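You operate a simulated robot arm through the tools that you are given. There is no shell and no other tool. Be economical: measure what you need, move in short steps, check, and stop when the job is done.

You run a simulated two-armed robot. Do the job below in one go: nothing can be reset, and whatever is moved stays where it is left.

JOB
Take the lid off the sample tin and lay it down on the top of the tint bench.

It is judged by the outcome, as a careful person would: the job done as asked, and still so three seconds after it is handed in. It fails if anything else is knocked over, pushed out of place, dropped, spilled or broken. Lids that push on must go on centred and level and be pressed home; caps that screw on are set level and turned clockwise until they are tight.

ROBOT AND FRAMES
Two 7-joint arms with two-finger parallel grippers on one trunk, on a base that drives. Base frame: it is fixed to the floor where the robot stands at the start and does not move with it; the origin is under the middle of the robot, x ahead of it, y to its left, z up. Units: mm, degrees, N and s.
The left shoulder is at the start at [70, 163, 1220], the right one opposite. With the tool pointing down near the work surface each hand reaches from about 360 to 880 mm from the robot's upright axis, wherever it stands, measured 20 degrees to its own side. Payload 3.43 kg a hand.
The tool frame of a hand sits at the grasp point between the pads (the TCP): z along the fingers, y along the line on which they close. The tips reach 34 mm beyond it. Largest opening 128 mm; finger width 24, thickness 12; the body of the gripper, 48 by 130 mm, starts 96 mm behind the TCP.
Orientation is that of the tool frame in the base frame, as [roll, pitch, yaw] about the fixed x, y, z axes, in that order (R = Rz(yaw) Ry(pitch) Rx(roll)). With the fingers straight down and closing along the base's y, the tool's x points along the base's -x, its y along +y and its z along -z.

CONTROLS
- The arms move only by the tool apply_moves. It takes "left_steps", "right_steps" or both (then of equal length, played together; a hand with none holds still); each is a list of rows, each a list of 7 numbers: the opening in per cent of the stroke, from 0 (shut) to 100 (fully open), then the shift along the base's x, y, z in mm, then the turn, a rotation vector about the base's x, y, z in degrees. In form: [[grip, tx, ty, tz, ax, ay, az], ...]. A call has 1 to 10 rows; each row is the pose to reach, as a shift and turn from the pose commanded when the call began. Rows are played at 5 a second. More than 50 mm and 8.6 degrees between two rows, or a gripper value outside its range, and nothing of the call is played. A pose out of reach is approached as far as the arm can. The call stops where the force on the tool passes 40 N (or 10 N more than at its start, if that is more) or the arm is blocked; 0.2 s more then pass. The fingers move at their own pace (about 153 mm/s each) and stop on an object; they squeeze with about 41 N. The grip force told is the motor's: it shows also when the fingers shut on nothing. Time passes only in rows, and 0.2 s behind the last, so rows that repeat a pose let the fingers close. The reply holds the time, the measured pose of the TCP, the force on the tool along the base axes, the opening and the grip force, in the units named above and with some noise, and new pictures: "views" is both (left out), scene, wrist or none (wrist: the cameras of the hands that moved).
- Cameras (640 x 400 px; columns grow to the right, rows downward): "scene" is now at [136.8, 10.9, 1440.3]; the picture's right is [0.14, -0.99, 0.00], its down [-0.62, -0.09, -0.78] and it looks along [0.77, 0.11, -0.62] (base axes); focal length 286 px, centre (320, 200). "left" rides on the left gripper at [-36, 0, -98] in its tool frame; the picture's right is [0.00, -1.00, 0.00], its down [0.97, 0.00, -0.24] and it looks along [0.24, 0.00, 0.97] (tool axes); focal length 218 px, centre (320, 200). "right" rides on the right gripper at [-36, 0, -98] in its tool frame; the picture's right is [0.00, -1.00, 0.00], its down [0.97, 0.00, -0.24] and it looks along [0.24, 0.00, 0.97] (tool axes); focal length 218 px, centre (320, 200). There is no depth. A picture from a camera that has moved, and an enlarged one, comes with that camera's place and axes in the base frame and with its lens.
- move_column(by): slides the trunk up (or, below 0, down) by that many mm; the arms and the scene camera ride with it, the base frame stays. It gives what a move gives, with no picture.
- roll_base(legs): drives the robot by 1 to 6 legs, each [ahead, left, turn to the left] in mm, mm and degrees, along the robot's own axes; the way and the turn of a leg run together, so that a leg with both is an arc; at most 1500 mm and 180 degrees a leg. The arms and the cameras ride along, it lands a little off, and it stops where it bumps. It gives what a move gives, and a new picture of the scene camera.
- pan_tilt(pan, tilt): turns the head with the scene camera to pan (to the left, within 86 degrees either way) and tilt (down, from -29 to 69), counted from straight ahead of the robot. It gives what a move gives, and a new picture of the scene camera.
- close_up(camera, box): a new picture of the part [left, top, right, bottom] of that camera's present view, enlarged. It takes no simulated time.
- finish_job(): hands the job in; it is judged then, once.

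Go step by step. Nothing tells you exact positions but the pictures and the camera data: compare them with the known pose of the tool, close in by small moves and look again before you grip or let go. The budget is 120 turns and 170 pictures, counting those below and the enlarged ones. Unless the task says otherwise, let go and move clear before handing in, and close with one line.

The tools are called after ">>>" by a JSON object that holds its "op" and its "data". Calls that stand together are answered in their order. apply_moves: Moves the arms, as the interface text tells. Its arguments: {"type":"object","properties":{"left_steps":{"type":"array","items":{"type":"array","items":{"type":"number"}}},"right_steps":{"type":"array","items":{"type":"array","items":{"type":"number"}}},"views":{"type":"string","enum":["both","scene","wrist","none"]}},"required":[]} The other tools are called the same way: move_column (by) slides the trunk up or down; roll_base (legs) drives the base; pan_tilt (pan, tilt) turns the head that bears the scene camera; close_up (camera, box) takes an enlarged picture of a part of a camera's view; finish_job () hands the job in.

At the start:

```text
time_s: 0.0
left_tcp_pos: [501.4, 278.8, 1122.8]
left_tcp_rot: [179.9, 0.0, -179.9]
left_contact_force: [-0.8, -0.7, -0.7]
left_finger_gap: 128.0
left_gripper_force: 0.1
right_tcp_pos: [652.2, -115.3, 1118.5]
right_tcp_rot: [180.0, 0.0, -180.0]
right_contact_force: [0.2, 0.2, 0.0]
right_finger_gap: 128.0
right_gripper_force: 0.1
trunk travel left (down, up): [-700.0, 240.0]
robot x, y, heading: [1.9, -1.6, -0.2]
head pan, tilt: [8.0, 38.5]
```

scene: 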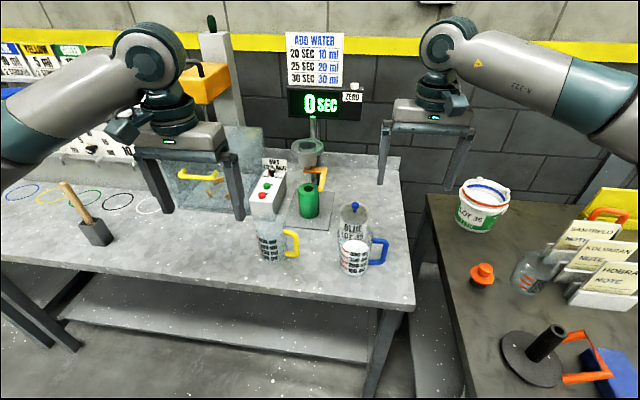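
right: 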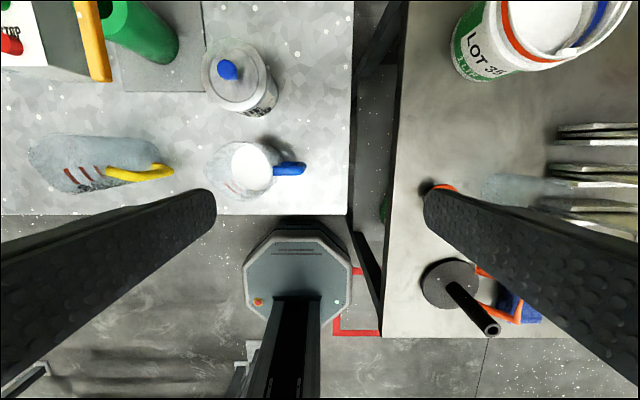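
left: 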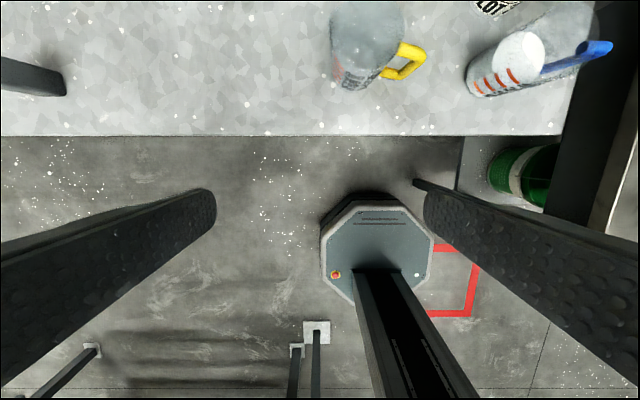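

I see two benches: a left bench with a dispenser, jugs and a lidded tin with a blue knob, and a right one with bucket and notes. I'll look closer to identify the sample tin and the tint bench.

>>> {"op": "close_up", "data": {"camera": "scene", "box": [230, 130, 430, 290]}}

>>> {"op": "close_up", "data": {"camera": "scene", "box": [420, 150, 640, 400]}}

>>> {"op": "pan_tilt", "data": {"pan": 50, "tilt": 30}}

>>> {"op": "pan_tilt", "data": {"pan": -45, "tilt": 35}}

```text
2.50 times, centred on (330, 210) of scene
camera zoom: at [136.8, 10.9, 1440.3], right [0.14, -0.99, 0.0], down [-0.62, -0.09, -0.78], along [0.77, 0.11, -0.62], focal length 715 px, centre (295, 175)
```

zoom: 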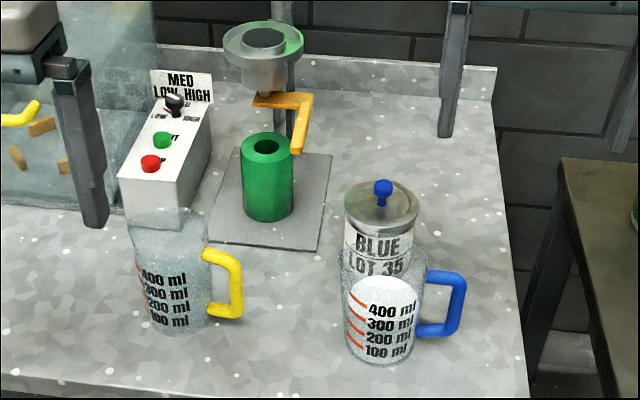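

```text
1.60 times, centred on (530, 275) of scene
camera zoom: at [136.8, 10.9, 1440.3], right [0.14, -0.99, 0.0], down [-0.62, -0.09, -0.78], along [0.77, 0.11, -0.62], focal length 458 px, centre (-16, 80)
```

zoom: 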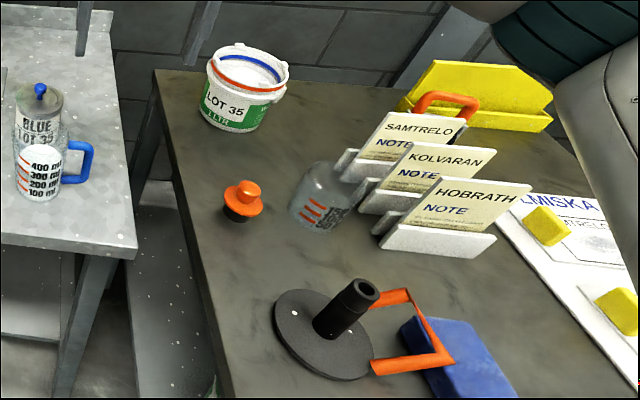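

```text
time_s: 1.1
left_tcp_pos: [499.6, 278.4, 1122.5]
left_tcp_rot: [-179.9, 0.0, -179.9]
left_contact_force: [0.2, 0.2, 0.6]
left_finger_gap: 128.3
left_gripper_force: 0.0
right_tcp_pos: [652.9, -115.3, 1119.1]
right_tcp_rot: [180.0, -0.1, 180.0]
right_contact_force: [0.3, -0.4, 0.3]
right_finger_gap: 127.9
right_gripper_force: 0.0
trunk travel left (down, up): [-700.0, 240.0]
robot x, y, heading: [-3.1, -0.5, 0.1]
head pan, tilt: [50.0, 30.0]
camera scene: at [109.9, 68.1, 1453.4], right [0.77, -0.64, 0.0], down [-0.32, -0.38, -0.87], along [0.56, 0.66, -0.5], focal length 286 px, centre (320, 200)
```

scene: 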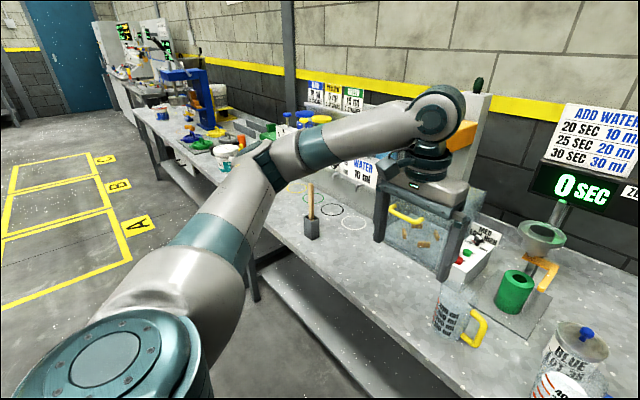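

```text
time_s: 2.8
left_tcp_pos: [499.3, 278.5, 1124.1]
left_tcp_rot: [180.0, 0.0, -180.0]
left_contact_force: [-0.9, 1.0, 0.6]
left_finger_gap: 127.8
left_gripper_force: 0.1
right_tcp_pos: [653.8, -114.7, 1119.1]
right_tcp_rot: [180.0, -0.1, -180.0]
right_contact_force: [0.1, 0.2, -0.7]
right_finger_gap: 128.0
right_gripper_force: 0.1
trunk travel left (down, up): [-700.0, 240.0]
robot x, y, heading: [-2.9, 0.9, 0.0]
head pan, tilt: [-45.0, 35.0]
camera scene: at [114.0, -63.4, 1445.6], right [-0.71, -0.71, 0.0], down [-0.41, 0.41, -0.82], along [0.58, -0.58, -0.57], focal length 286 px, centre (320, 200)
```

scene: 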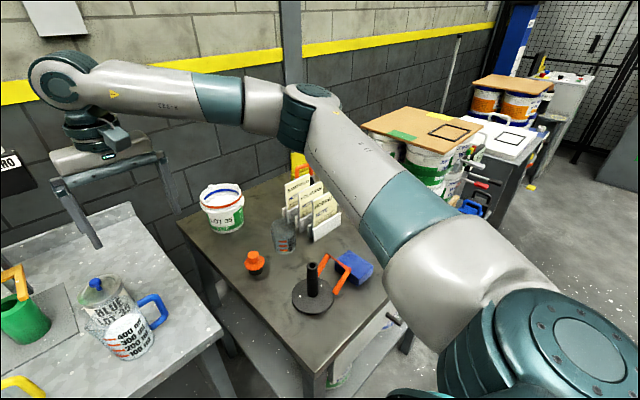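

There is a further bench to the left with tins and small coloured cups, so I look closer there before deciding.

>>> {"op": "pan_tilt", "data": {"pan": 70, "tilt": 20}}

>>> {"op": "close_up", "data": {"camera": "scene", "box": [200, 80, 520, 280]}}

```text
time_s: 4.7
left_tcp_pos: [500.6, 278.3, 1121.6]
left_tcp_rot: [179.9, 0.0, 179.9]
left_contact_force: [-0.6, -0.6, -0.6]
left_finger_gap: 128.2
left_gripper_force: 0.2
right_tcp_pos: [653.9, -114.9, 1119.2]
right_tcp_rot: [180.0, 0.0, -180.0]
right_contact_force: [-0.6, -0.7, 0.2]
right_finger_gap: 127.7
right_gripper_force: 0.1
trunk travel left (down, up): [-700.0, 240.0]
robot x, y, heading: [-2.1, -2.9, -0.1]
head pan, tilt: [70.0, 20.0]
camera scene: at [83.6, 86.4, 1469.4], right [0.94, -0.34, 0.0], down [-0.12, -0.32, -0.94], along [0.32, 0.88, -0.34], focal length 286 px, centre (320, 200)
```

scene: 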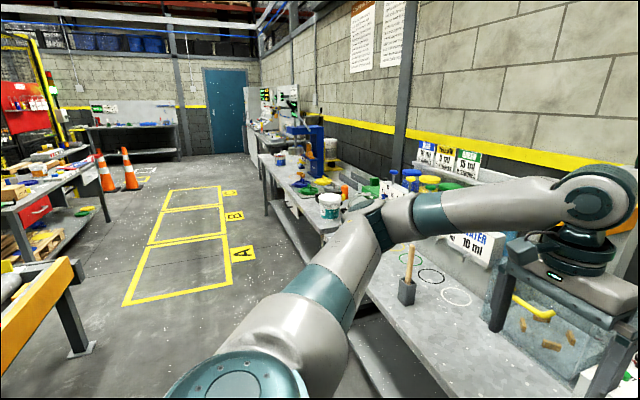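

```text
2.00 times, centred on (360, 180) of scene
camera zoom: at [83.6, 86.4, 1469.4], right [0.94, -0.34, 0.0], down [-0.12, -0.32, -0.94], along [0.32, 0.88, -0.34], focal length 572 px, centre (240, 240)
```

zoom: 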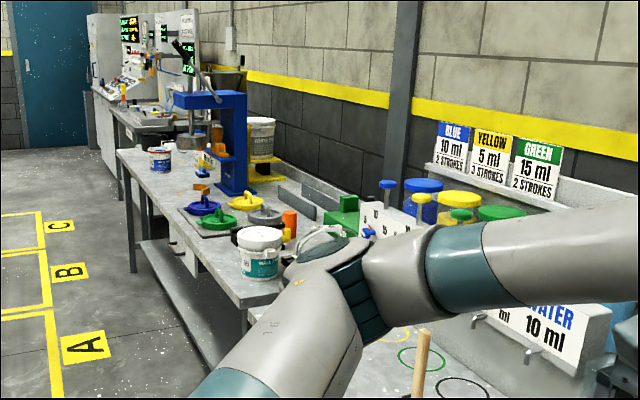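

The bench straight ahead carries tint pumps (blue, yellow, green strokes), so it is likely the tint bench. I still need to find the "sample tin", so I zoom on the candidates.

>>> {"op": "close_up", "data": {"camera": "scene", "box": [255, 120, 415, 220]}}

>>> {"op": "close_up", "data": {"camera": "scene", "box": [0, 80, 130, 280]}}

>>> {"op": "pan_tilt", "data": {"pan": -80, "tilt": 20}}

```text
4.00 times, centred on (335, 170) of scene
camera zoom: at [83.6, 86.4, 1469.4], right [0.94, -0.34, 0.0], down [-0.12, -0.32, -0.94], along [0.32, 0.88, -0.34], focal length 1144 px, centre (260, 320)
```

zoom: 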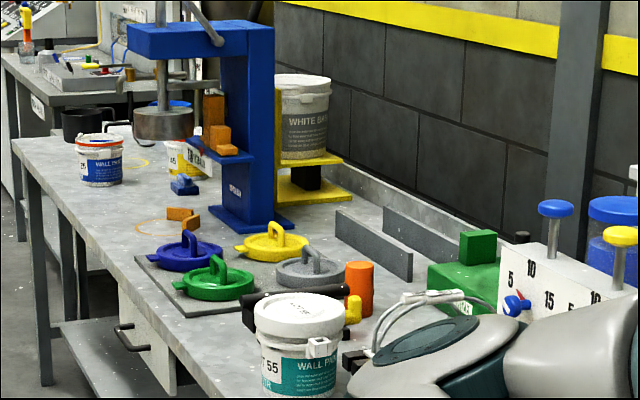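

```text
2.00 times, centred on (65, 180) of scene
camera zoom: at [83.6, 86.4, 1469.4], right [0.94, -0.34, 0.0], down [-0.12, -0.32, -0.94], along [0.32, 0.88, -0.34], focal length 572 px, centre (830, 240)
```

zoom: 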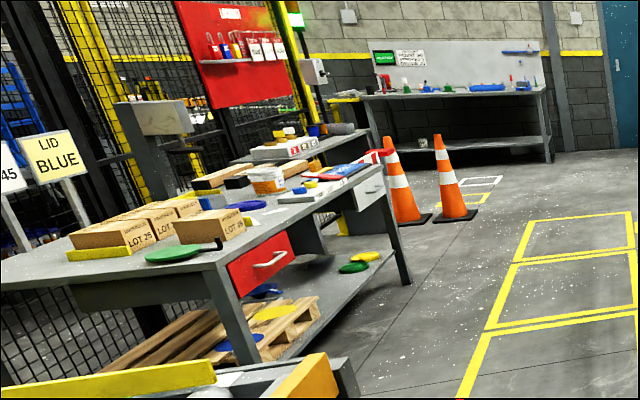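

```text
time_s: 7.1
left_tcp_pos: [500.1, 279.5, 1122.7]
left_tcp_rot: [180.0, -0.1, 179.9]
left_contact_force: [0.1, -0.5, -0.4]
left_finger_gap: 128.0
left_gripper_force: 0.0
right_tcp_pos: [654.0, -114.7, 1118.7]
right_tcp_rot: [180.0, -0.1, 179.9]
right_contact_force: [-0.2, 0.6, -0.1]
right_finger_gap: 128.1
right_gripper_force: 0.0
trunk travel left (down, up): [-700.0, 240.0]
robot x, y, heading: [0.9, 2.2, -0.0]
head pan, tilt: [-80.0, 20.0]
camera scene: at [67.9, -92.8, 1469.5], right [-0.98, -0.17, 0.0], down [-0.06, 0.34, -0.94], along [0.16, -0.93, -0.34], focal length 286 px, centre (320, 200)
```

scene: 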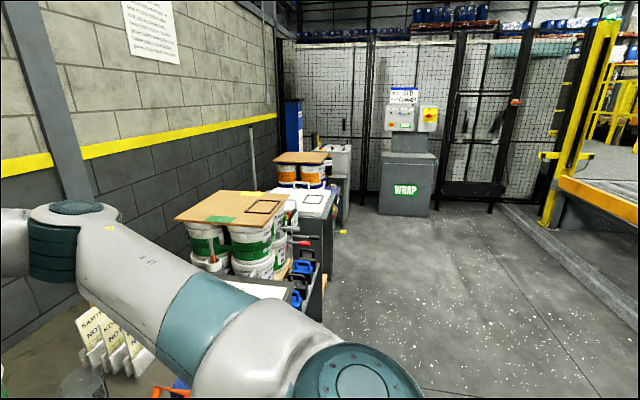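

Nothing here is labelled as sample tin. I look at the front bench and the "BLUE LOT 35" canister again, in detail.

>>> {"op": "pan_tilt", "data": {"pan": 0, "tilt": 15}}

>>> {"op": "pan_tilt", "data": {"pan": 0, "tilt": 45}}

>>> {"op": "close_up", "data": {"camera": "scene", "box": [260, 100, 420, 200]}}

>>> {"op": "close_up", "data": {"camera": "right", "box": [160, 0, 360, 220]}}

```text
time_s: 8.6
left_tcp_pos: [500.9, 278.2, 1122.9]
left_tcp_rot: [180.0, 0.0, -179.9]
left_contact_force: [0.0, -0.3, 0.1]
left_finger_gap: 128.0
left_gripper_force: 0.1
right_tcp_pos: [653.0, -114.5, 1118.2]
right_tcp_rot: [180.0, 0.0, 179.9]
right_contact_force: [-0.2, 0.0, 0.2]
right_finger_gap: 127.7
right_gripper_force: 0.0
trunk travel left (down, up): [-700.0, 240.0]
robot x, y, heading: [-0.7, -2.0, -0.1]
head pan, tilt: [0.0, 15.0]
camera scene: at [145.1, -1.2, 1477.6], right [0.0, -1.0, 0.0], down [-0.26, 0.0, -0.97], along [0.97, 0.0, -0.26], focal length 286 px, centre (320, 200)
```

scene: 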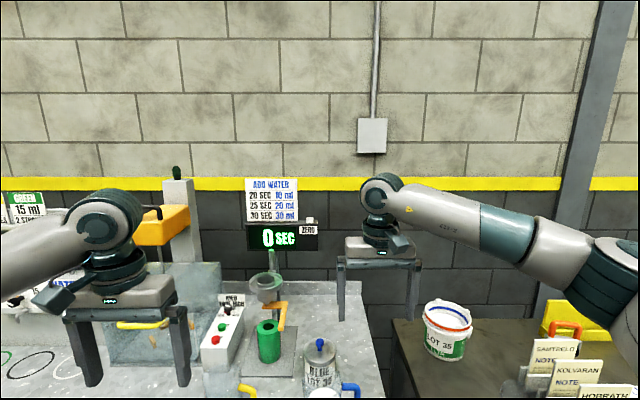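

```text
time_s: 9.6
left_tcp_pos: [499.9, 278.3, 1122.7]
left_tcp_rot: [180.0, -0.1, -179.9]
left_contact_force: [0.3, 0.3, 0.2]
left_finger_gap: 128.0
left_gripper_force: 0.0
right_tcp_pos: [653.5, -114.4, 1118.6]
right_tcp_rot: [-180.0, 0.0, 180.0]
right_contact_force: [0.1, -0.3, 0.7]
right_finger_gap: 128.0
right_gripper_force: 0.0
trunk travel left (down, up): [-700.0, 240.0]
robot x, y, heading: [1.4, 3.8, 0.0]
head pan, tilt: [0.0, 45.0]
camera scene: at [133.0, -1.1, 1430.8], right [0.0, -1.0, 0.0], down [-0.71, 0.0, -0.71], along [0.71, 0.0, -0.71], focal length 286 px, centre (320, 200)
```

scene: 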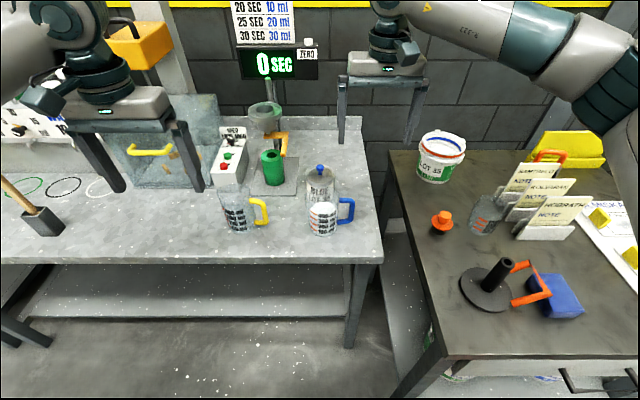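

```text
4.00 times, centred on (340, 150) of scene
camera zoom: at [133.0, -1.1, 1430.8], right [0.0, -1.0, 0.0], down [-0.71, 0.0, -0.71], along [0.71, 0.0, -0.71], focal length 1144 px, centre (240, 400)
```

zoom: 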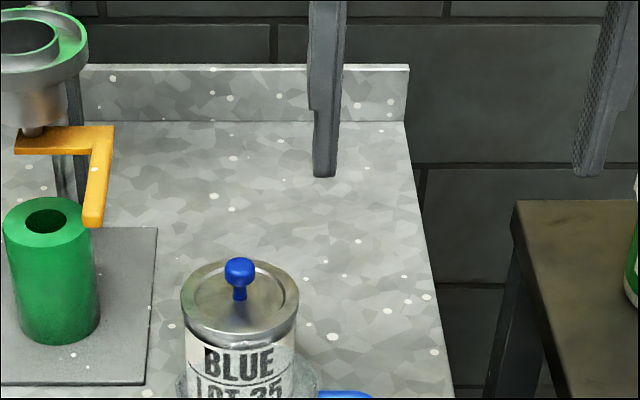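

```text
1.82 times, centred on (260, 110) of right
camera zoom: at [689.0, -115.1, 1217.1], right [0.0, -1.0, 0.0], down [-0.97, 0.0, 0.24], along [-0.24, 0.0, -0.97], focal length 397 px, centre (429, 364)
```

zoom: 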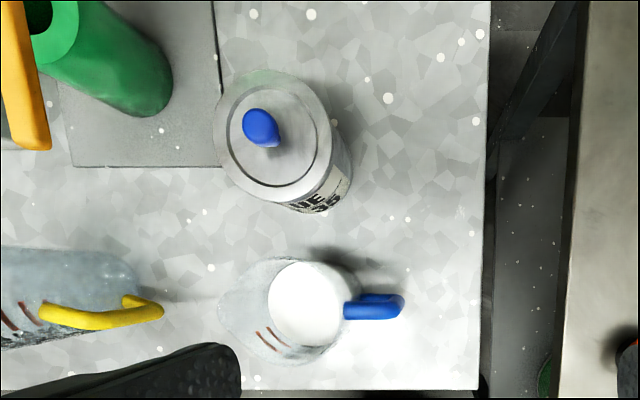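

The metal tin with a blue knob lid, marked "BLUE LOT 35", on the front bench (the one with tint pumps) is the sample tin. I triangulate the knob at about (781, 0, 914) and bring the right hand over it, high up.

>>> {"op": "apply_moves", "data": {"right_steps": [[60, 32, 29, 0, 0, 0, 0], [45, 64, 58, 0, 0, 0, 0], [45, 96, 87, 0, 0, 0, 0], [45, 128, 115, 0, 0, 0, 0], [45, 128, 115, -40, 0, 0, 0], [45, 128, 115, -80, 0, 0, 0], [45, 128, 115, -80, 0, 0, 0]]}}

```text
time_s: 11.2
left_tcp_pos: [498.7, 281.1, 1121.9]
left_tcp_rot: [-179.9, 0.0, -179.9]
left_contact_force: [-0.7, 0.0, -0.6]
left_finger_gap: 127.9
left_gripper_force: 0.0
right_tcp_pos: [783.1, 2.5, 1039.5]
right_tcp_rot: [-179.8, 0.0, -179.9]
right_contact_force: [-0.5, 0.1, -0.6]
right_finger_gap: 57.2
right_gripper_force: 0.0
trunk travel left (down, up): [-700.0, 240.0]
robot x, y, heading: [1.8, 3.3, 0.0]
head pan, tilt: [0.0, 45.0]
camera scene: at [132.2, 0.7, 1430.9], right [0.0, -1.0, 0.0], down [-0.71, 0.0, -0.71], along [0.71, 0.0, -0.71], focal length 286 px, centre (320, 200)
camera right: at [817.7, 1.0, 1138.1], right [0.0, -1.0, 0.0], down [-0.97, 0.0, 0.24], along [-0.24, 0.0, -0.97], focal length 218 px, centre (320, 200)
```

scene: 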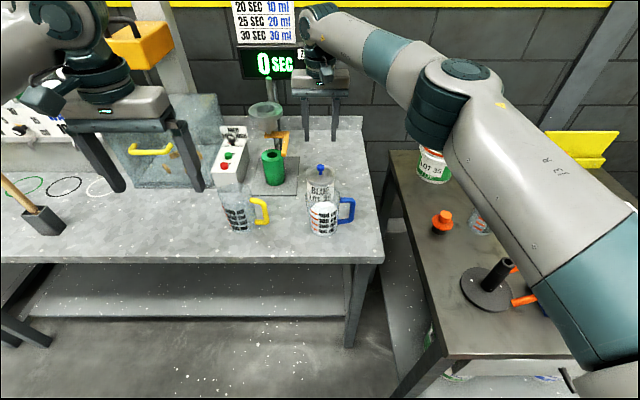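
right: 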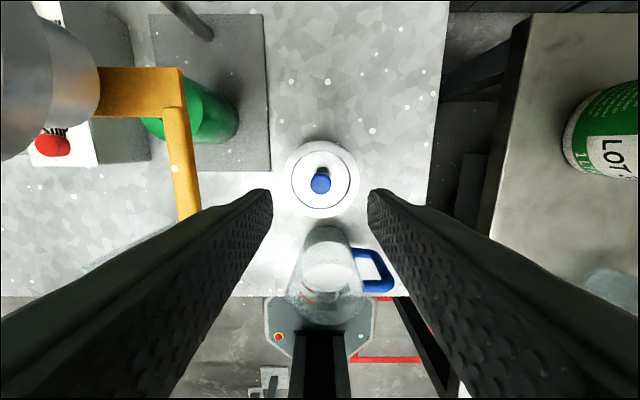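

The knob lies centred under the hand at about (781.5, 1). The lid plate I estimate at z≈889, so I lower the tips to just above it and look.

>>> {"op": "apply_moves", "data": {"right_steps": [[45, 0, 0, -40, 0, 0, 0], [45, 0, 0, -80, 0, 0, 0], [45, 0, 0, -103, 0, 0, 0], [45, 0, 0, -103, 0, 0, 0]]}}

>>> {"op": "close_up", "data": {"camera": "scene", "box": [260, 110, 380, 240]}}

```text
time_s: 12.2
left_tcp_pos: [500.0, 278.4, 1122.1]
left_tcp_rot: [179.9, 0.0, 180.0]
left_contact_force: [0.0, 0.4, 1.0]
left_finger_gap: 128.2
left_gripper_force: 0.0
right_tcp_pos: [782.1, -0.5, 937.2]
right_tcp_rot: [179.9, 0.1, -180.0]
right_contact_force: [-1.1, 1.3, 0.1]
right_finger_gap: 57.6
right_gripper_force: 0.1
trunk travel left (down, up): [-700.0, 240.0]
robot x, y, heading: [-0.2, -0.7, -0.1]
head pan, tilt: [0.0, 45.0]
camera scene: at [133.0, -0.9, 1430.8], right [0.0, -1.0, 0.0], down [-0.71, 0.0, -0.71], along [0.71, 0.0, -0.71], focal length 286 px, centre (320, 200)
camera right: at [817.6, -0.8, 1034.4], right [0.0, -1.0, 0.0], down [-0.97, 0.0, 0.24], along [-0.24, 0.0, -0.97], focal length 218 px, centre (320, 200)
```

scene: 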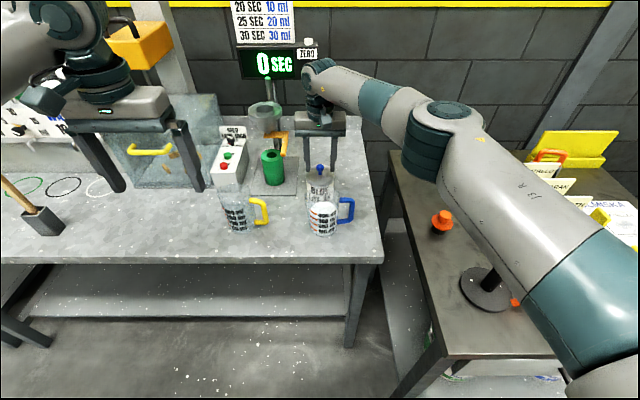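
right: 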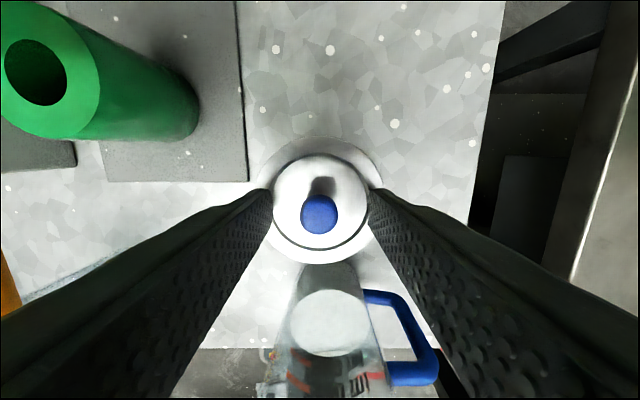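

```text
3.08 times, centred on (320, 175) of scene
camera zoom: at [133.0, -0.9, 1430.8], right [0.0, -1.0, 0.0], down [-0.71, 0.0, -0.71], along [0.71, 0.0, -0.71], focal length 880 px, centre (320, 277)
```

zoom: 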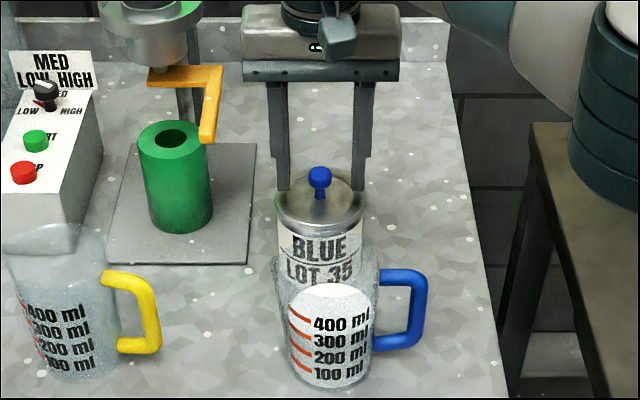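

Tips are at z≈903, the knob head spans about 907–923, and the lid plate is about 892. I go down 6 mm more and close on the knob.

>>> {"op": "apply_moves", "data": {"right_steps": [[45, -1, 0, -6, 0, 0, 0], [0, -1, 0, -6, 0, 0, 0], [0, -1, 0, -6, 0, 0, 0], [0, -1, 0, -6, 0, 0, 0]]}}

>>> {"op": "close_up", "data": {"camera": "scene", "box": [260, 110, 380, 240]}}

```text
time_s: 13.2
left_tcp_pos: [499.8, 278.7, 1122.7]
left_tcp_rot: [-180.0, 0.0, -179.9]
left_contact_force: [-0.5, 0.5, -0.3]
left_finger_gap: 127.8
left_gripper_force: 0.0
right_tcp_pos: [780.3, -0.2, 930.1]
right_tcp_rot: [180.0, 0.0, 179.9]
right_contact_force: [-0.5, 0.2, -0.7]
right_finger_gap: 18.9
right_gripper_force: 40.7
trunk travel left (down, up): [-700.0, 240.0]
robot x, y, heading: [-1.7, 1.5, 0.1]
head pan, tilt: [0.0, 45.0]
camera scene: at [133.2, -1.1, 1430.7], right [0.0, -1.0, 0.0], down [-0.71, 0.0, -0.71], along [0.71, 0.0, -0.71], focal length 286 px, centre (320, 200)
camera right: at [816.6, -0.6, 1028.0], right [0.0, -1.0, 0.0], down [-0.97, 0.0, 0.24], along [-0.24, 0.0, -0.97], focal length 218 px, centre (320, 200)
```

scene: 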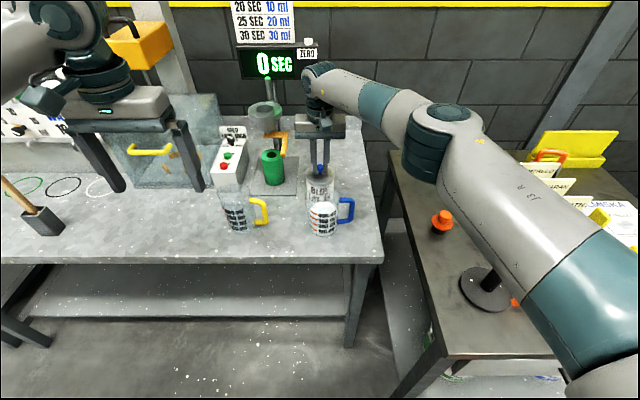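
right: 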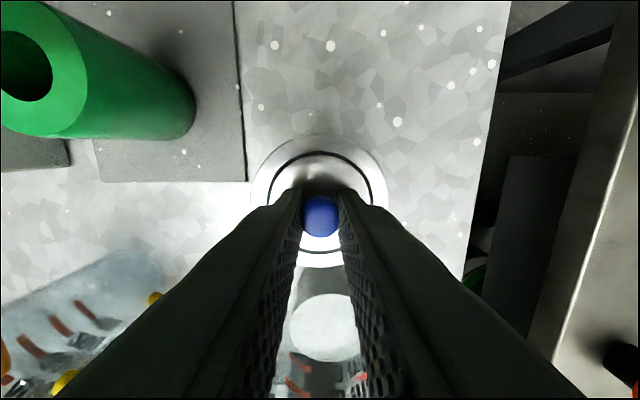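

```text
3.08 times, centred on (320, 175) of scene
camera zoom: at [133.2, -1.1, 1430.7], right [0.0, -1.0, 0.0], down [-0.71, 0.0, -0.71], along [0.71, 0.0, -0.71], focal length 880 px, centre (320, 277)
```

zoom: 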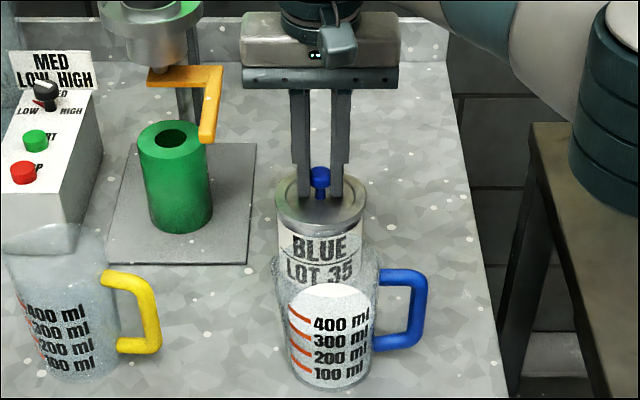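

The knob is held (gap 18.9 mm, 41 N). I lift slowly a small way and check whether the lid comes free of the tin.

>>> {"op": "apply_moves", "data": {"right_steps": [[0, 0, 0, 2, 0, 0, 0], [0, 0, 0, 4, 0, 0, 0], [0, 0, 0, 7, 0, 0, 0], [0, 0, 0, 10, 0, 0, 0], [0, 0, 0, 14, 0, 0, 0], [0, 0, 0, 14, 0, 0, 0]]}}

>>> {"op": "close_up", "data": {"camera": "scene", "box": [260, 110, 380, 240]}}

```text
time_s: 14.6
left_tcp_pos: [500.6, 279.1, 1122.5]
left_tcp_rot: [-180.0, 0.0, -180.0]
left_contact_force: [0.0, -0.4, -1.6]
left_finger_gap: 128.2
left_gripper_force: 0.1
right_tcp_pos: [779.5, 0.2, 944.3]
right_tcp_rot: [-179.9, 0.1, 180.0]
right_contact_force: [0.6, 0.3, -1.5]
right_finger_gap: 18.7
right_gripper_force: 41.1
trunk travel left (down, up): [-700.0, 240.0]
robot x, y, heading: [1.5, 0.0, 0.1]
head pan, tilt: [0.0, 45.0]
camera scene: at [133.3, -1.1, 1430.7], right [0.0, -1.0, 0.0], down [-0.71, 0.0, -0.71], along [0.71, 0.0, -0.71], focal length 286 px, centre (320, 200)
camera right: at [816.3, -0.1, 1041.4], right [0.0, -1.0, 0.0], down [-0.97, 0.0, 0.24], along [-0.24, 0.0, -0.97], focal length 218 px, centre (320, 200)
```

scene: 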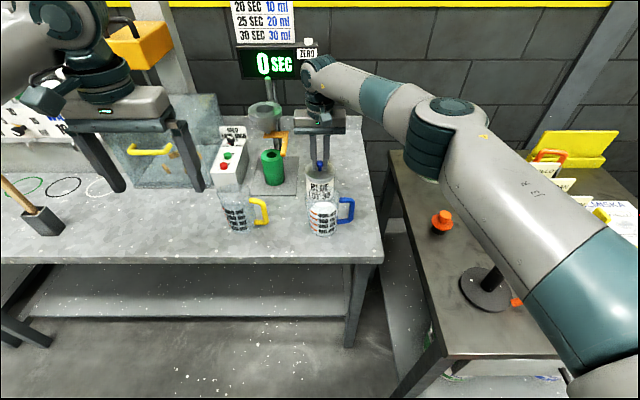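
right: 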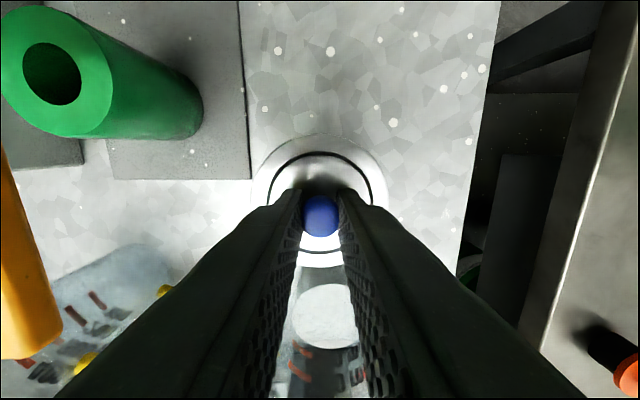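

```text
3.08 times, centred on (320, 175) of scene
camera zoom: at [133.3, -1.1, 1430.7], right [0.0, -1.0, 0.0], down [-0.71, 0.0, -0.71], along [0.71, 0.0, -0.71], focal length 880 px, centre (320, 277)
```

zoom: 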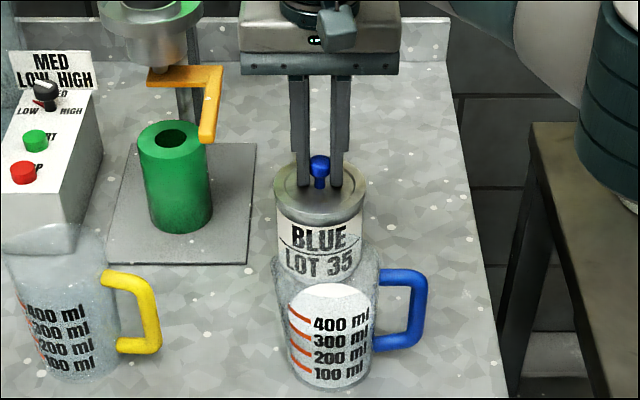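

The whole tin rises with its lid, so the lid fits tightly and the tin needs holding. I set it straight back where it stood; then the left hand will hold the tin body from the front, tilted 45°, above the jug.

>>> {"op": "apply_moves", "data": {"right_steps": [[0, 0, 0, -4, 0, 0, 0], [0, 0, 0, -8, 0, 0, 0], [0, 0, 0, -11, 0, 0, 0], [0, 0, 0, -13, 0, 0, 0], [0, 0, 0, -14, 0, 0, 0], [0, 0, 0, -14, 0, 0, 0]], "left_steps": [[100, 0, 0, 0, 0, -8, 0], [100, 0, 0, 0, 0, -16, 0], [100, 0, 0, 0, 0, -24, 0], [100, 0, 0, 0, 0, -32, 0], [100, 0, 0, 0, 0, -40, 0], [100, 0, 0, 0, 0, -45, 0]]}}

>>> {"op": "close_up", "data": {"camera": "scene", "box": [260, 110, 380, 240]}}

```text
time_s: 16.0
left_tcp_pos: [534.6, 282.8, 1132.5]
left_tcp_rot: [-179.8, 45.0, -179.9]
left_contact_force: [-0.5, -0.3, -0.7]
left_finger_gap: 127.9
left_gripper_force: 0.0
left hand out of reach, approached as far as the arm can: row 5, 6
right_tcp_pos: [780.1, 0.1, 929.9]
right_tcp_rot: [-180.0, 0.1, -180.0]
right_contact_force: [0.4, -0.3, -0.4]
right_finger_gap: 18.6
right_gripper_force: 40.9
trunk travel left (down, up): [-700.0, 240.0]
robot x, y, heading: [0.1, -0.0, 0.0]
head pan, tilt: [0.0, 45.0]
camera scene: at [133.0, -0.8, 1430.8], right [0.0, -1.0, 0.0], down [-0.71, 0.0, -0.71], along [0.71, 0.0, -0.71], focal length 286 px, centre (320, 200)
camera right: at [816.0, -0.2, 1027.8], right [0.0, -1.0, 0.0], down [-0.97, 0.0, 0.24], along [-0.24, 0.0, -0.97], focal length 218 px, centre (320, 200)
camera left: at [491.4, 283.2, 1227.7], right [0.0, -1.0, 0.0], down [-0.86, 0.0, -0.52], along [0.52, 0.0, -0.86], focal length 218 px, centre (320, 200)
```

scene: 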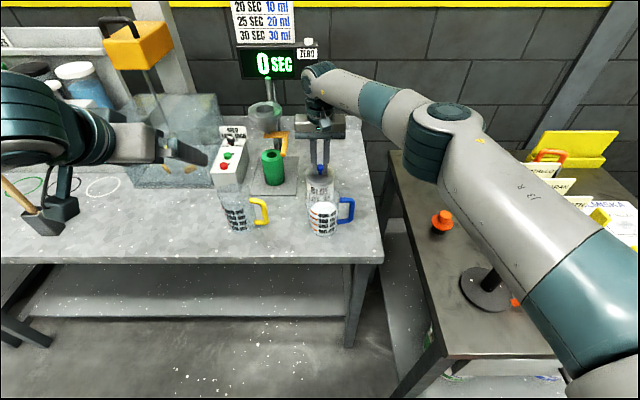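
right: 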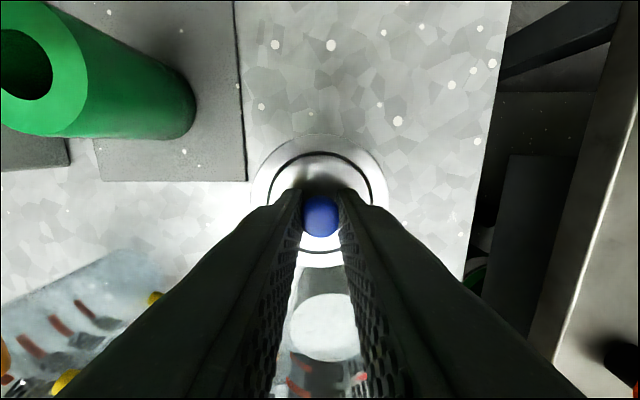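
left: 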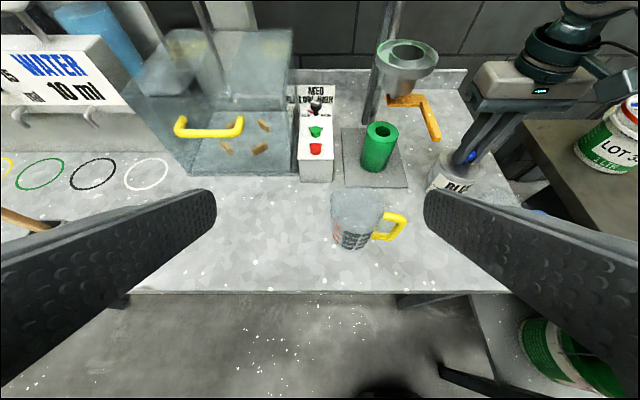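

```text
3.08 times, centred on (320, 175) of scene
camera zoom: at [133.0, -0.8, 1430.8], right [0.0, -1.0, 0.0], down [-0.71, 0.0, -0.71], along [0.71, 0.0, -0.71], focal length 880 px, centre (320, 277)
```

zoom: 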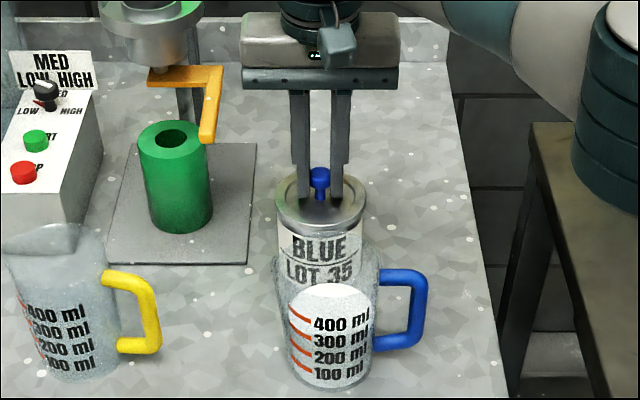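

The tin is back in its place. The left hand now holds a 45° tilt; I bring it in part way, with 20° yaw, toward a staging pose in front of the tin.

>>> {"op": "apply_moves", "data": {"left_steps": [[100, 20, -35, -15, 0, 0, -4], [100, 40, -70, -35, 0, 0, -8], [100, 60, -105, -55, 0, 0, -12], [100, 80, -135, -75, 0, 0, -16], [100, 100, -160, -90, 0, 0, -20], [100, 100, -160, -90, 0, 0, -20]]}}

```text
time_s: 17.4
left_tcp_pos: [633.6, 123.8, 1042.2]
left_tcp_rot: [-179.9, 45.0, 159.9]
left_contact_force: [0.1, 0.8, -0.3]
left_finger_gap: 128.0
left_gripper_force: 0.1
right_tcp_pos: [780.1, -0.6, 930.2]
right_tcp_rot: [-180.0, 0.0, -179.9]
right_contact_force: [0.4, 0.3, -0.8]
right_finger_gap: 18.8
right_gripper_force: 40.9
trunk travel left (down, up): [-700.0, 240.0]
robot x, y, heading: [-0.8, 0.3, 0.0]
head pan, tilt: [0.0, 45.0]
camera scene: at [132.9, -0.8, 1430.8], right [0.0, -1.0, 0.0], down [-0.71, 0.0, -0.71], along [0.71, 0.0, -0.71], focal length 286 px, centre (320, 200)
camera left: at [592.8, 139.0, 1138.2], right [-0.34, -0.94, 0.0], down [-0.8, 0.29, -0.52], along [0.48, -0.18, -0.86], focal length 218 px, centre (320, 200)
```

scene: 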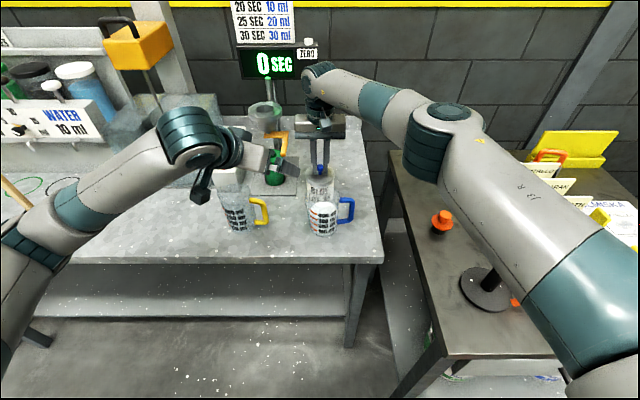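
left: 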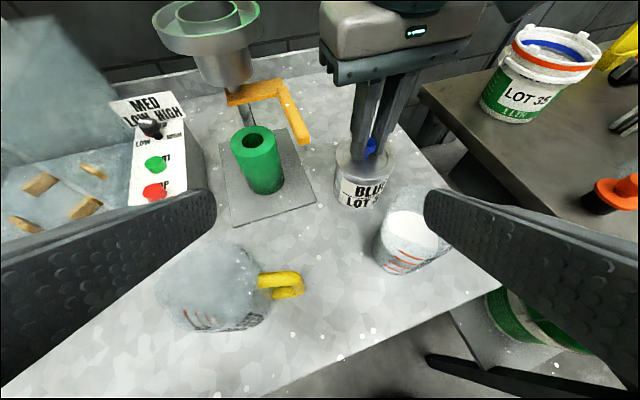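

The left hand follows well. I move on to staging at (684, 35, 953), about 120 mm back along the approach line.

>>> {"op": "apply_moves", "data": {"left_steps": [[100, 17, -30, -30, 0, 0, 0], [100, 34, -60, -60, 0, 0, 0], [100, 50, -89, -89, 0, 0, 0], [100, 50, -89, -89, 0, 0, 0]]}}

```text
time_s: 18.4
left_tcp_pos: [682.6, 35.5, 955.0]
left_tcp_rot: [-179.9, 45.1, 160.0]
left_contact_force: [-1.6, 0.0, 0.7]
left_finger_gap: 128.2
left_gripper_force: 0.1
right_tcp_pos: [779.4, 0.2, 931.1]
right_tcp_rot: [-180.0, 0.0, 180.0]
right_contact_force: [-0.7, -0.3, -1.2]
right_finger_gap: 18.5
right_gripper_force: 41.2
trunk travel left (down, up): [-700.0, 240.0]
robot x, y, heading: [-0.8, 1.3, 0.1]
head pan, tilt: [0.0, 45.0]
camera scene: at [132.7, -0.2, 1430.8], right [0.0, -1.0, 0.0], down [-0.71, 0.0, -0.71], along [0.71, 0.0, -0.71], focal length 286 px, centre (320, 200)
camera left: at [641.0, 51.2, 1049.7], right [-0.34, -0.94, 0.0], down [-0.8, 0.29, -0.52], along [0.49, -0.18, -0.86], focal length 218 px, centre (320, 200)
```

scene: 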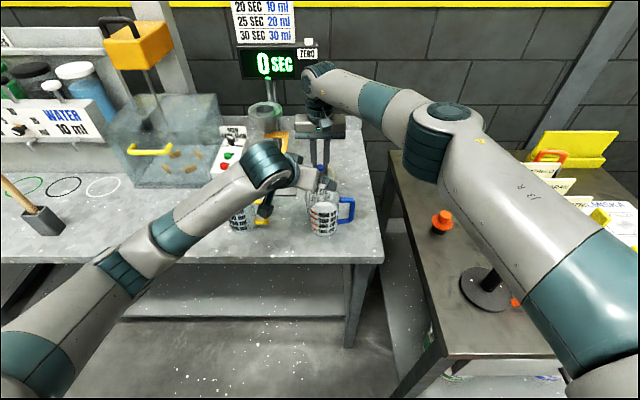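
left: 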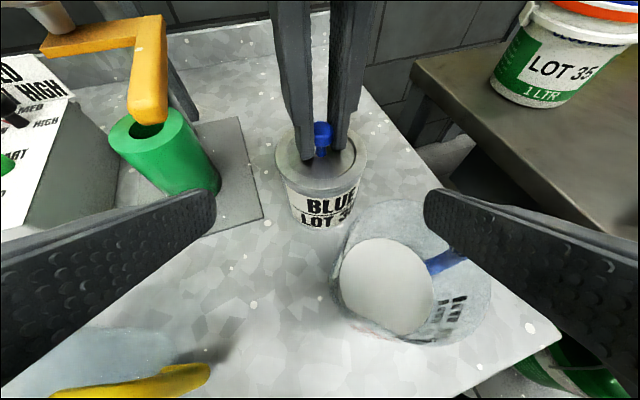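

Staging is reached and clear. I zoom on the tin to see where the lid's skirt ends.

>>> {"op": "close_up", "data": {"camera": "left", "box": [240, 100, 400, 250]}}

```text
2.67 times, centred on (320, 175) of left
camera zoom: at [641.0, 51.2, 1049.7], right [-0.34, -0.94, 0.0], down [-0.8, 0.29, -0.52], along [0.49, -0.18, -0.86], focal length 582 px, centre (320, 267)
```

zoom: 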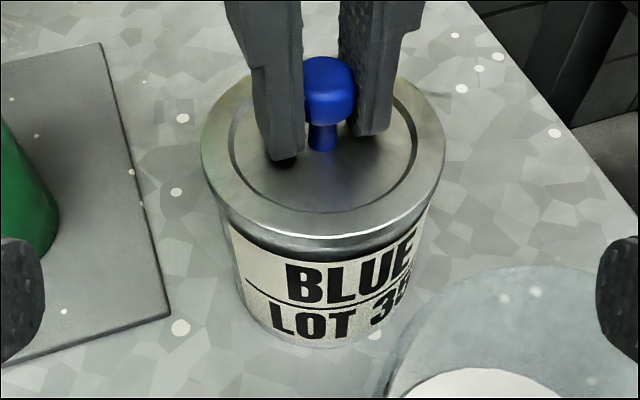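

The lid is a thin rimmed disc, its edge ending around z≈883, so the 833–867 band on the body is free to grip. I slide the left fingers around the tin, still open.

>>> {"op": "apply_moves", "data": {"left_steps": [[100, 20, -7, -21, 0, 0, 0], [100, 40, -14, -43, 0, 0, 0], [100, 60, -21, -64, 0, 0, 0], [100, 72, -26, -77, 0, 0, 0], [100, 81, -29, -87, 0, 0, 0], [100, 81, -29, -87, 0, 0, 0]]}}

```text
time_s: 19.0
left_tcp_pos: [723.9, 20.2, 927.2]
left_tcp_rot: [-179.3, 46.4, 160.2]
left_contact_force: [-3.7, 0.9, 10.5]
left_finger_gap: 128.1
left_gripper_force: 0.0
right_tcp_pos: [779.6, 1.4, 930.0]
right_tcp_rot: [180.0, 0.0, -179.9]
right_contact_force: [-4.3, -0.2, 9.0]
right_finger_gap: 18.4
right_gripper_force: 41.1
trunk travel left (down, up): [-700.0, 240.0]
robot x, y, heading: [-0.7, -1.5, -0.1]
head pan, tilt: [0.0, 45.0]
stopped in row 3 (left hand): the force on the tool passed its limit (the readings are from after the stop); the commanded pose is now the measured one
camera scene: at [132.1, -1.3, 1430.7], right [0.0, -1.0, 0.0], down [-0.71, 0.0, -0.71], along [0.71, 0.0, -0.71], focal length 286 px, centre (320, 200)
camera left: at [680.4, 35.8, 1021.0], right [-0.35, -0.94, 0.01], down [-0.79, 0.29, -0.54], along [0.5, -0.19, -0.84], focal length 218 px, centre (320, 200)
```

scene: 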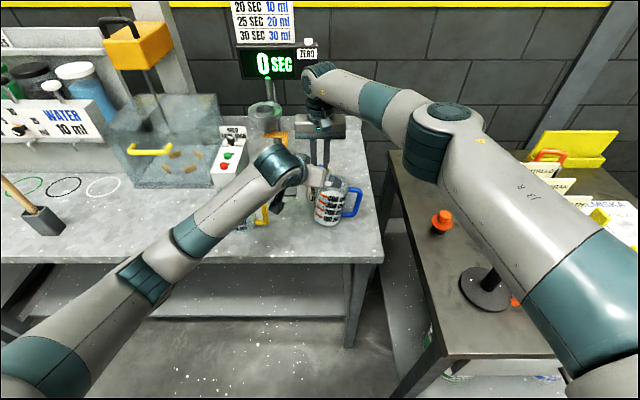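
left: 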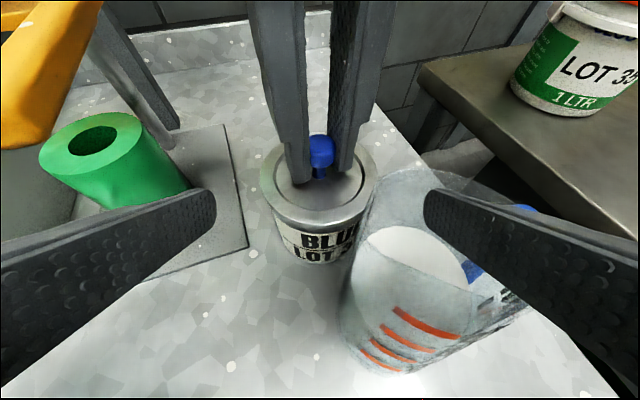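

The left hand touched something — probably the jug, which looks tilted. Before moving, I zoom to see how it stands.

>>> {"op": "close_up", "data": {"camera": "scene", "box": [250, 130, 390, 250]}}

>>> {"op": "close_up", "data": {"camera": "right", "box": [120, 130, 520, 400]}}

```text
3.33 times, centred on (320, 190) of scene
camera zoom: at [132.1, -1.3, 1430.7], right [0.0, -1.0, 0.0], down [-0.71, 0.0, -0.71], along [0.71, 0.0, -0.71], focal length 953 px, centre (320, 233)
```

zoom: 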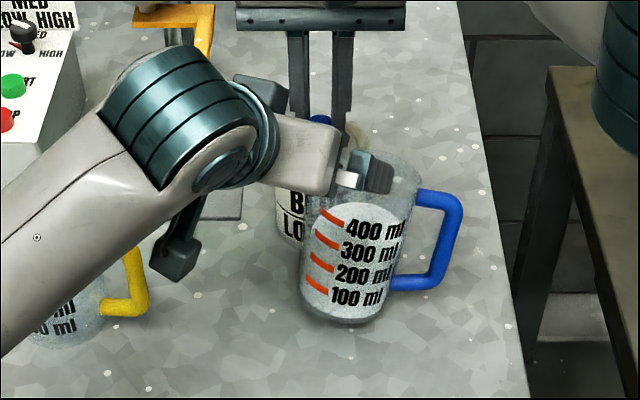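

```text
1.48 times, centred on (320, 265) of right
camera zoom: at [815.3, -0.8, 1027.7], right [0.0, -1.0, 0.0], down [-0.97, 0.0, 0.24], along [-0.24, 0.0, -0.97], focal length 323 px, centre (320, 104)
```

zoom: 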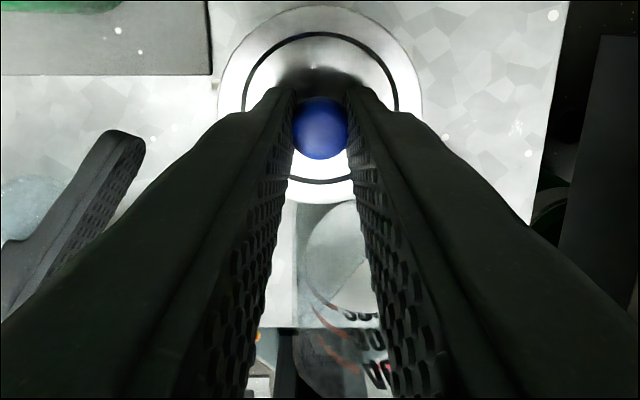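

The jug is tipped about 10° by the left hand, still on its base edge. I back off slowly exactly the way I came so it settles upright.

>>> {"op": "apply_moves", "data": {"left_steps": [[100, -2, 1, 3, 0, 0, 0], [100, -5, 2, 7, 0, 0, 0], [100, -8, 3, 11, 0, 0, 0], [100, -11, 4, 15, 0, 0, 0], [100, -14, 5, 19, 0, 0, 0], [100, -18, 7, 23, 0, 0, 0], [100, -22, 8, 27, 0, 0, 0], [100, -26, 10, 31, 0, 0, 0]]}}

>>> {"op": "close_up", "data": {"camera": "scene", "box": [250, 130, 390, 250]}}

```text
time_s: 20.8
left_tcp_pos: [697.1, 31.1, 954.6]
left_tcp_rot: [-179.2, 46.1, 160.3]
left_contact_force: [-0.1, 0.1, -0.4]
left_finger_gap: 128.1
left_gripper_force: 0.1
right_tcp_pos: [780.1, -0.7, 931.0]
right_tcp_rot: [179.9, 0.1, -180.0]
right_contact_force: [0.0, -0.5, 1.5]
right_finger_gap: 18.6
right_gripper_force: 40.6
trunk travel left (down, up): [-700.0, 240.0]
robot x, y, heading: [-1.5, -2.6, 0.1]
head pan, tilt: [0.0, 45.0]
camera scene: at [132.9, -1.1, 1430.8], right [0.0, -1.0, 0.0], down [-0.71, 0.0, -0.71], along [0.71, 0.0, -0.71], focal length 286 px, centre (320, 200)
camera left: at [654.3, 46.2, 1050.2], right [-0.35, -0.94, 0.01], down [-0.8, 0.29, -0.53], along [0.5, -0.19, -0.85], focal length 218 px, centre (320, 200)
```

scene: 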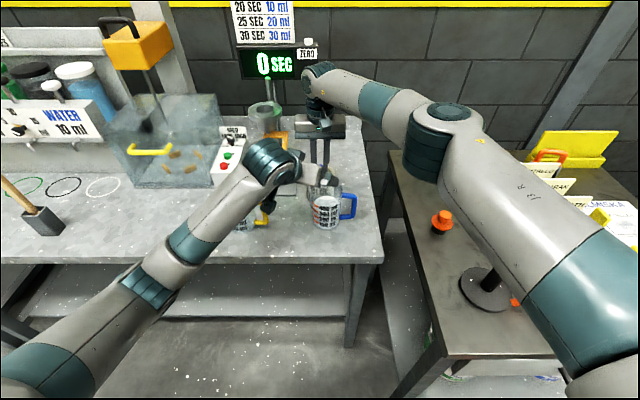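
left: 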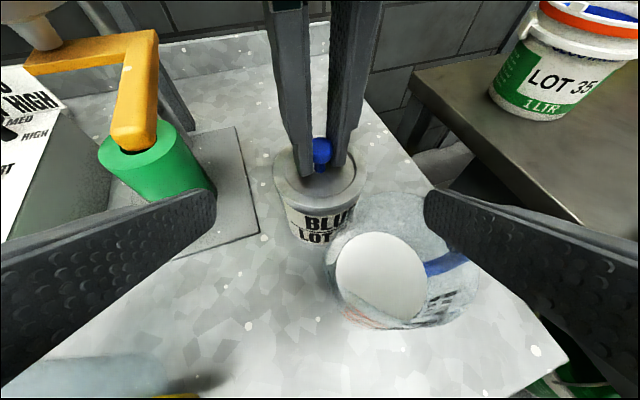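

```text
3.33 times, centred on (320, 190) of scene
camera zoom: at [132.9, -1.1, 1430.8], right [0.0, -1.0, 0.0], down [-0.71, 0.0, -0.71], along [0.71, 0.0, -0.71], focal length 953 px, centre (320, 233)
```

zoom: 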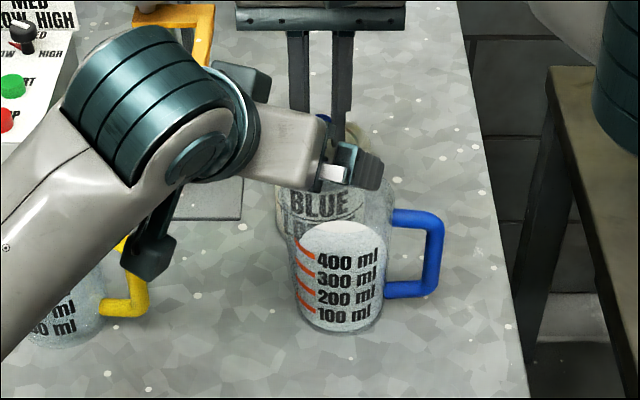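

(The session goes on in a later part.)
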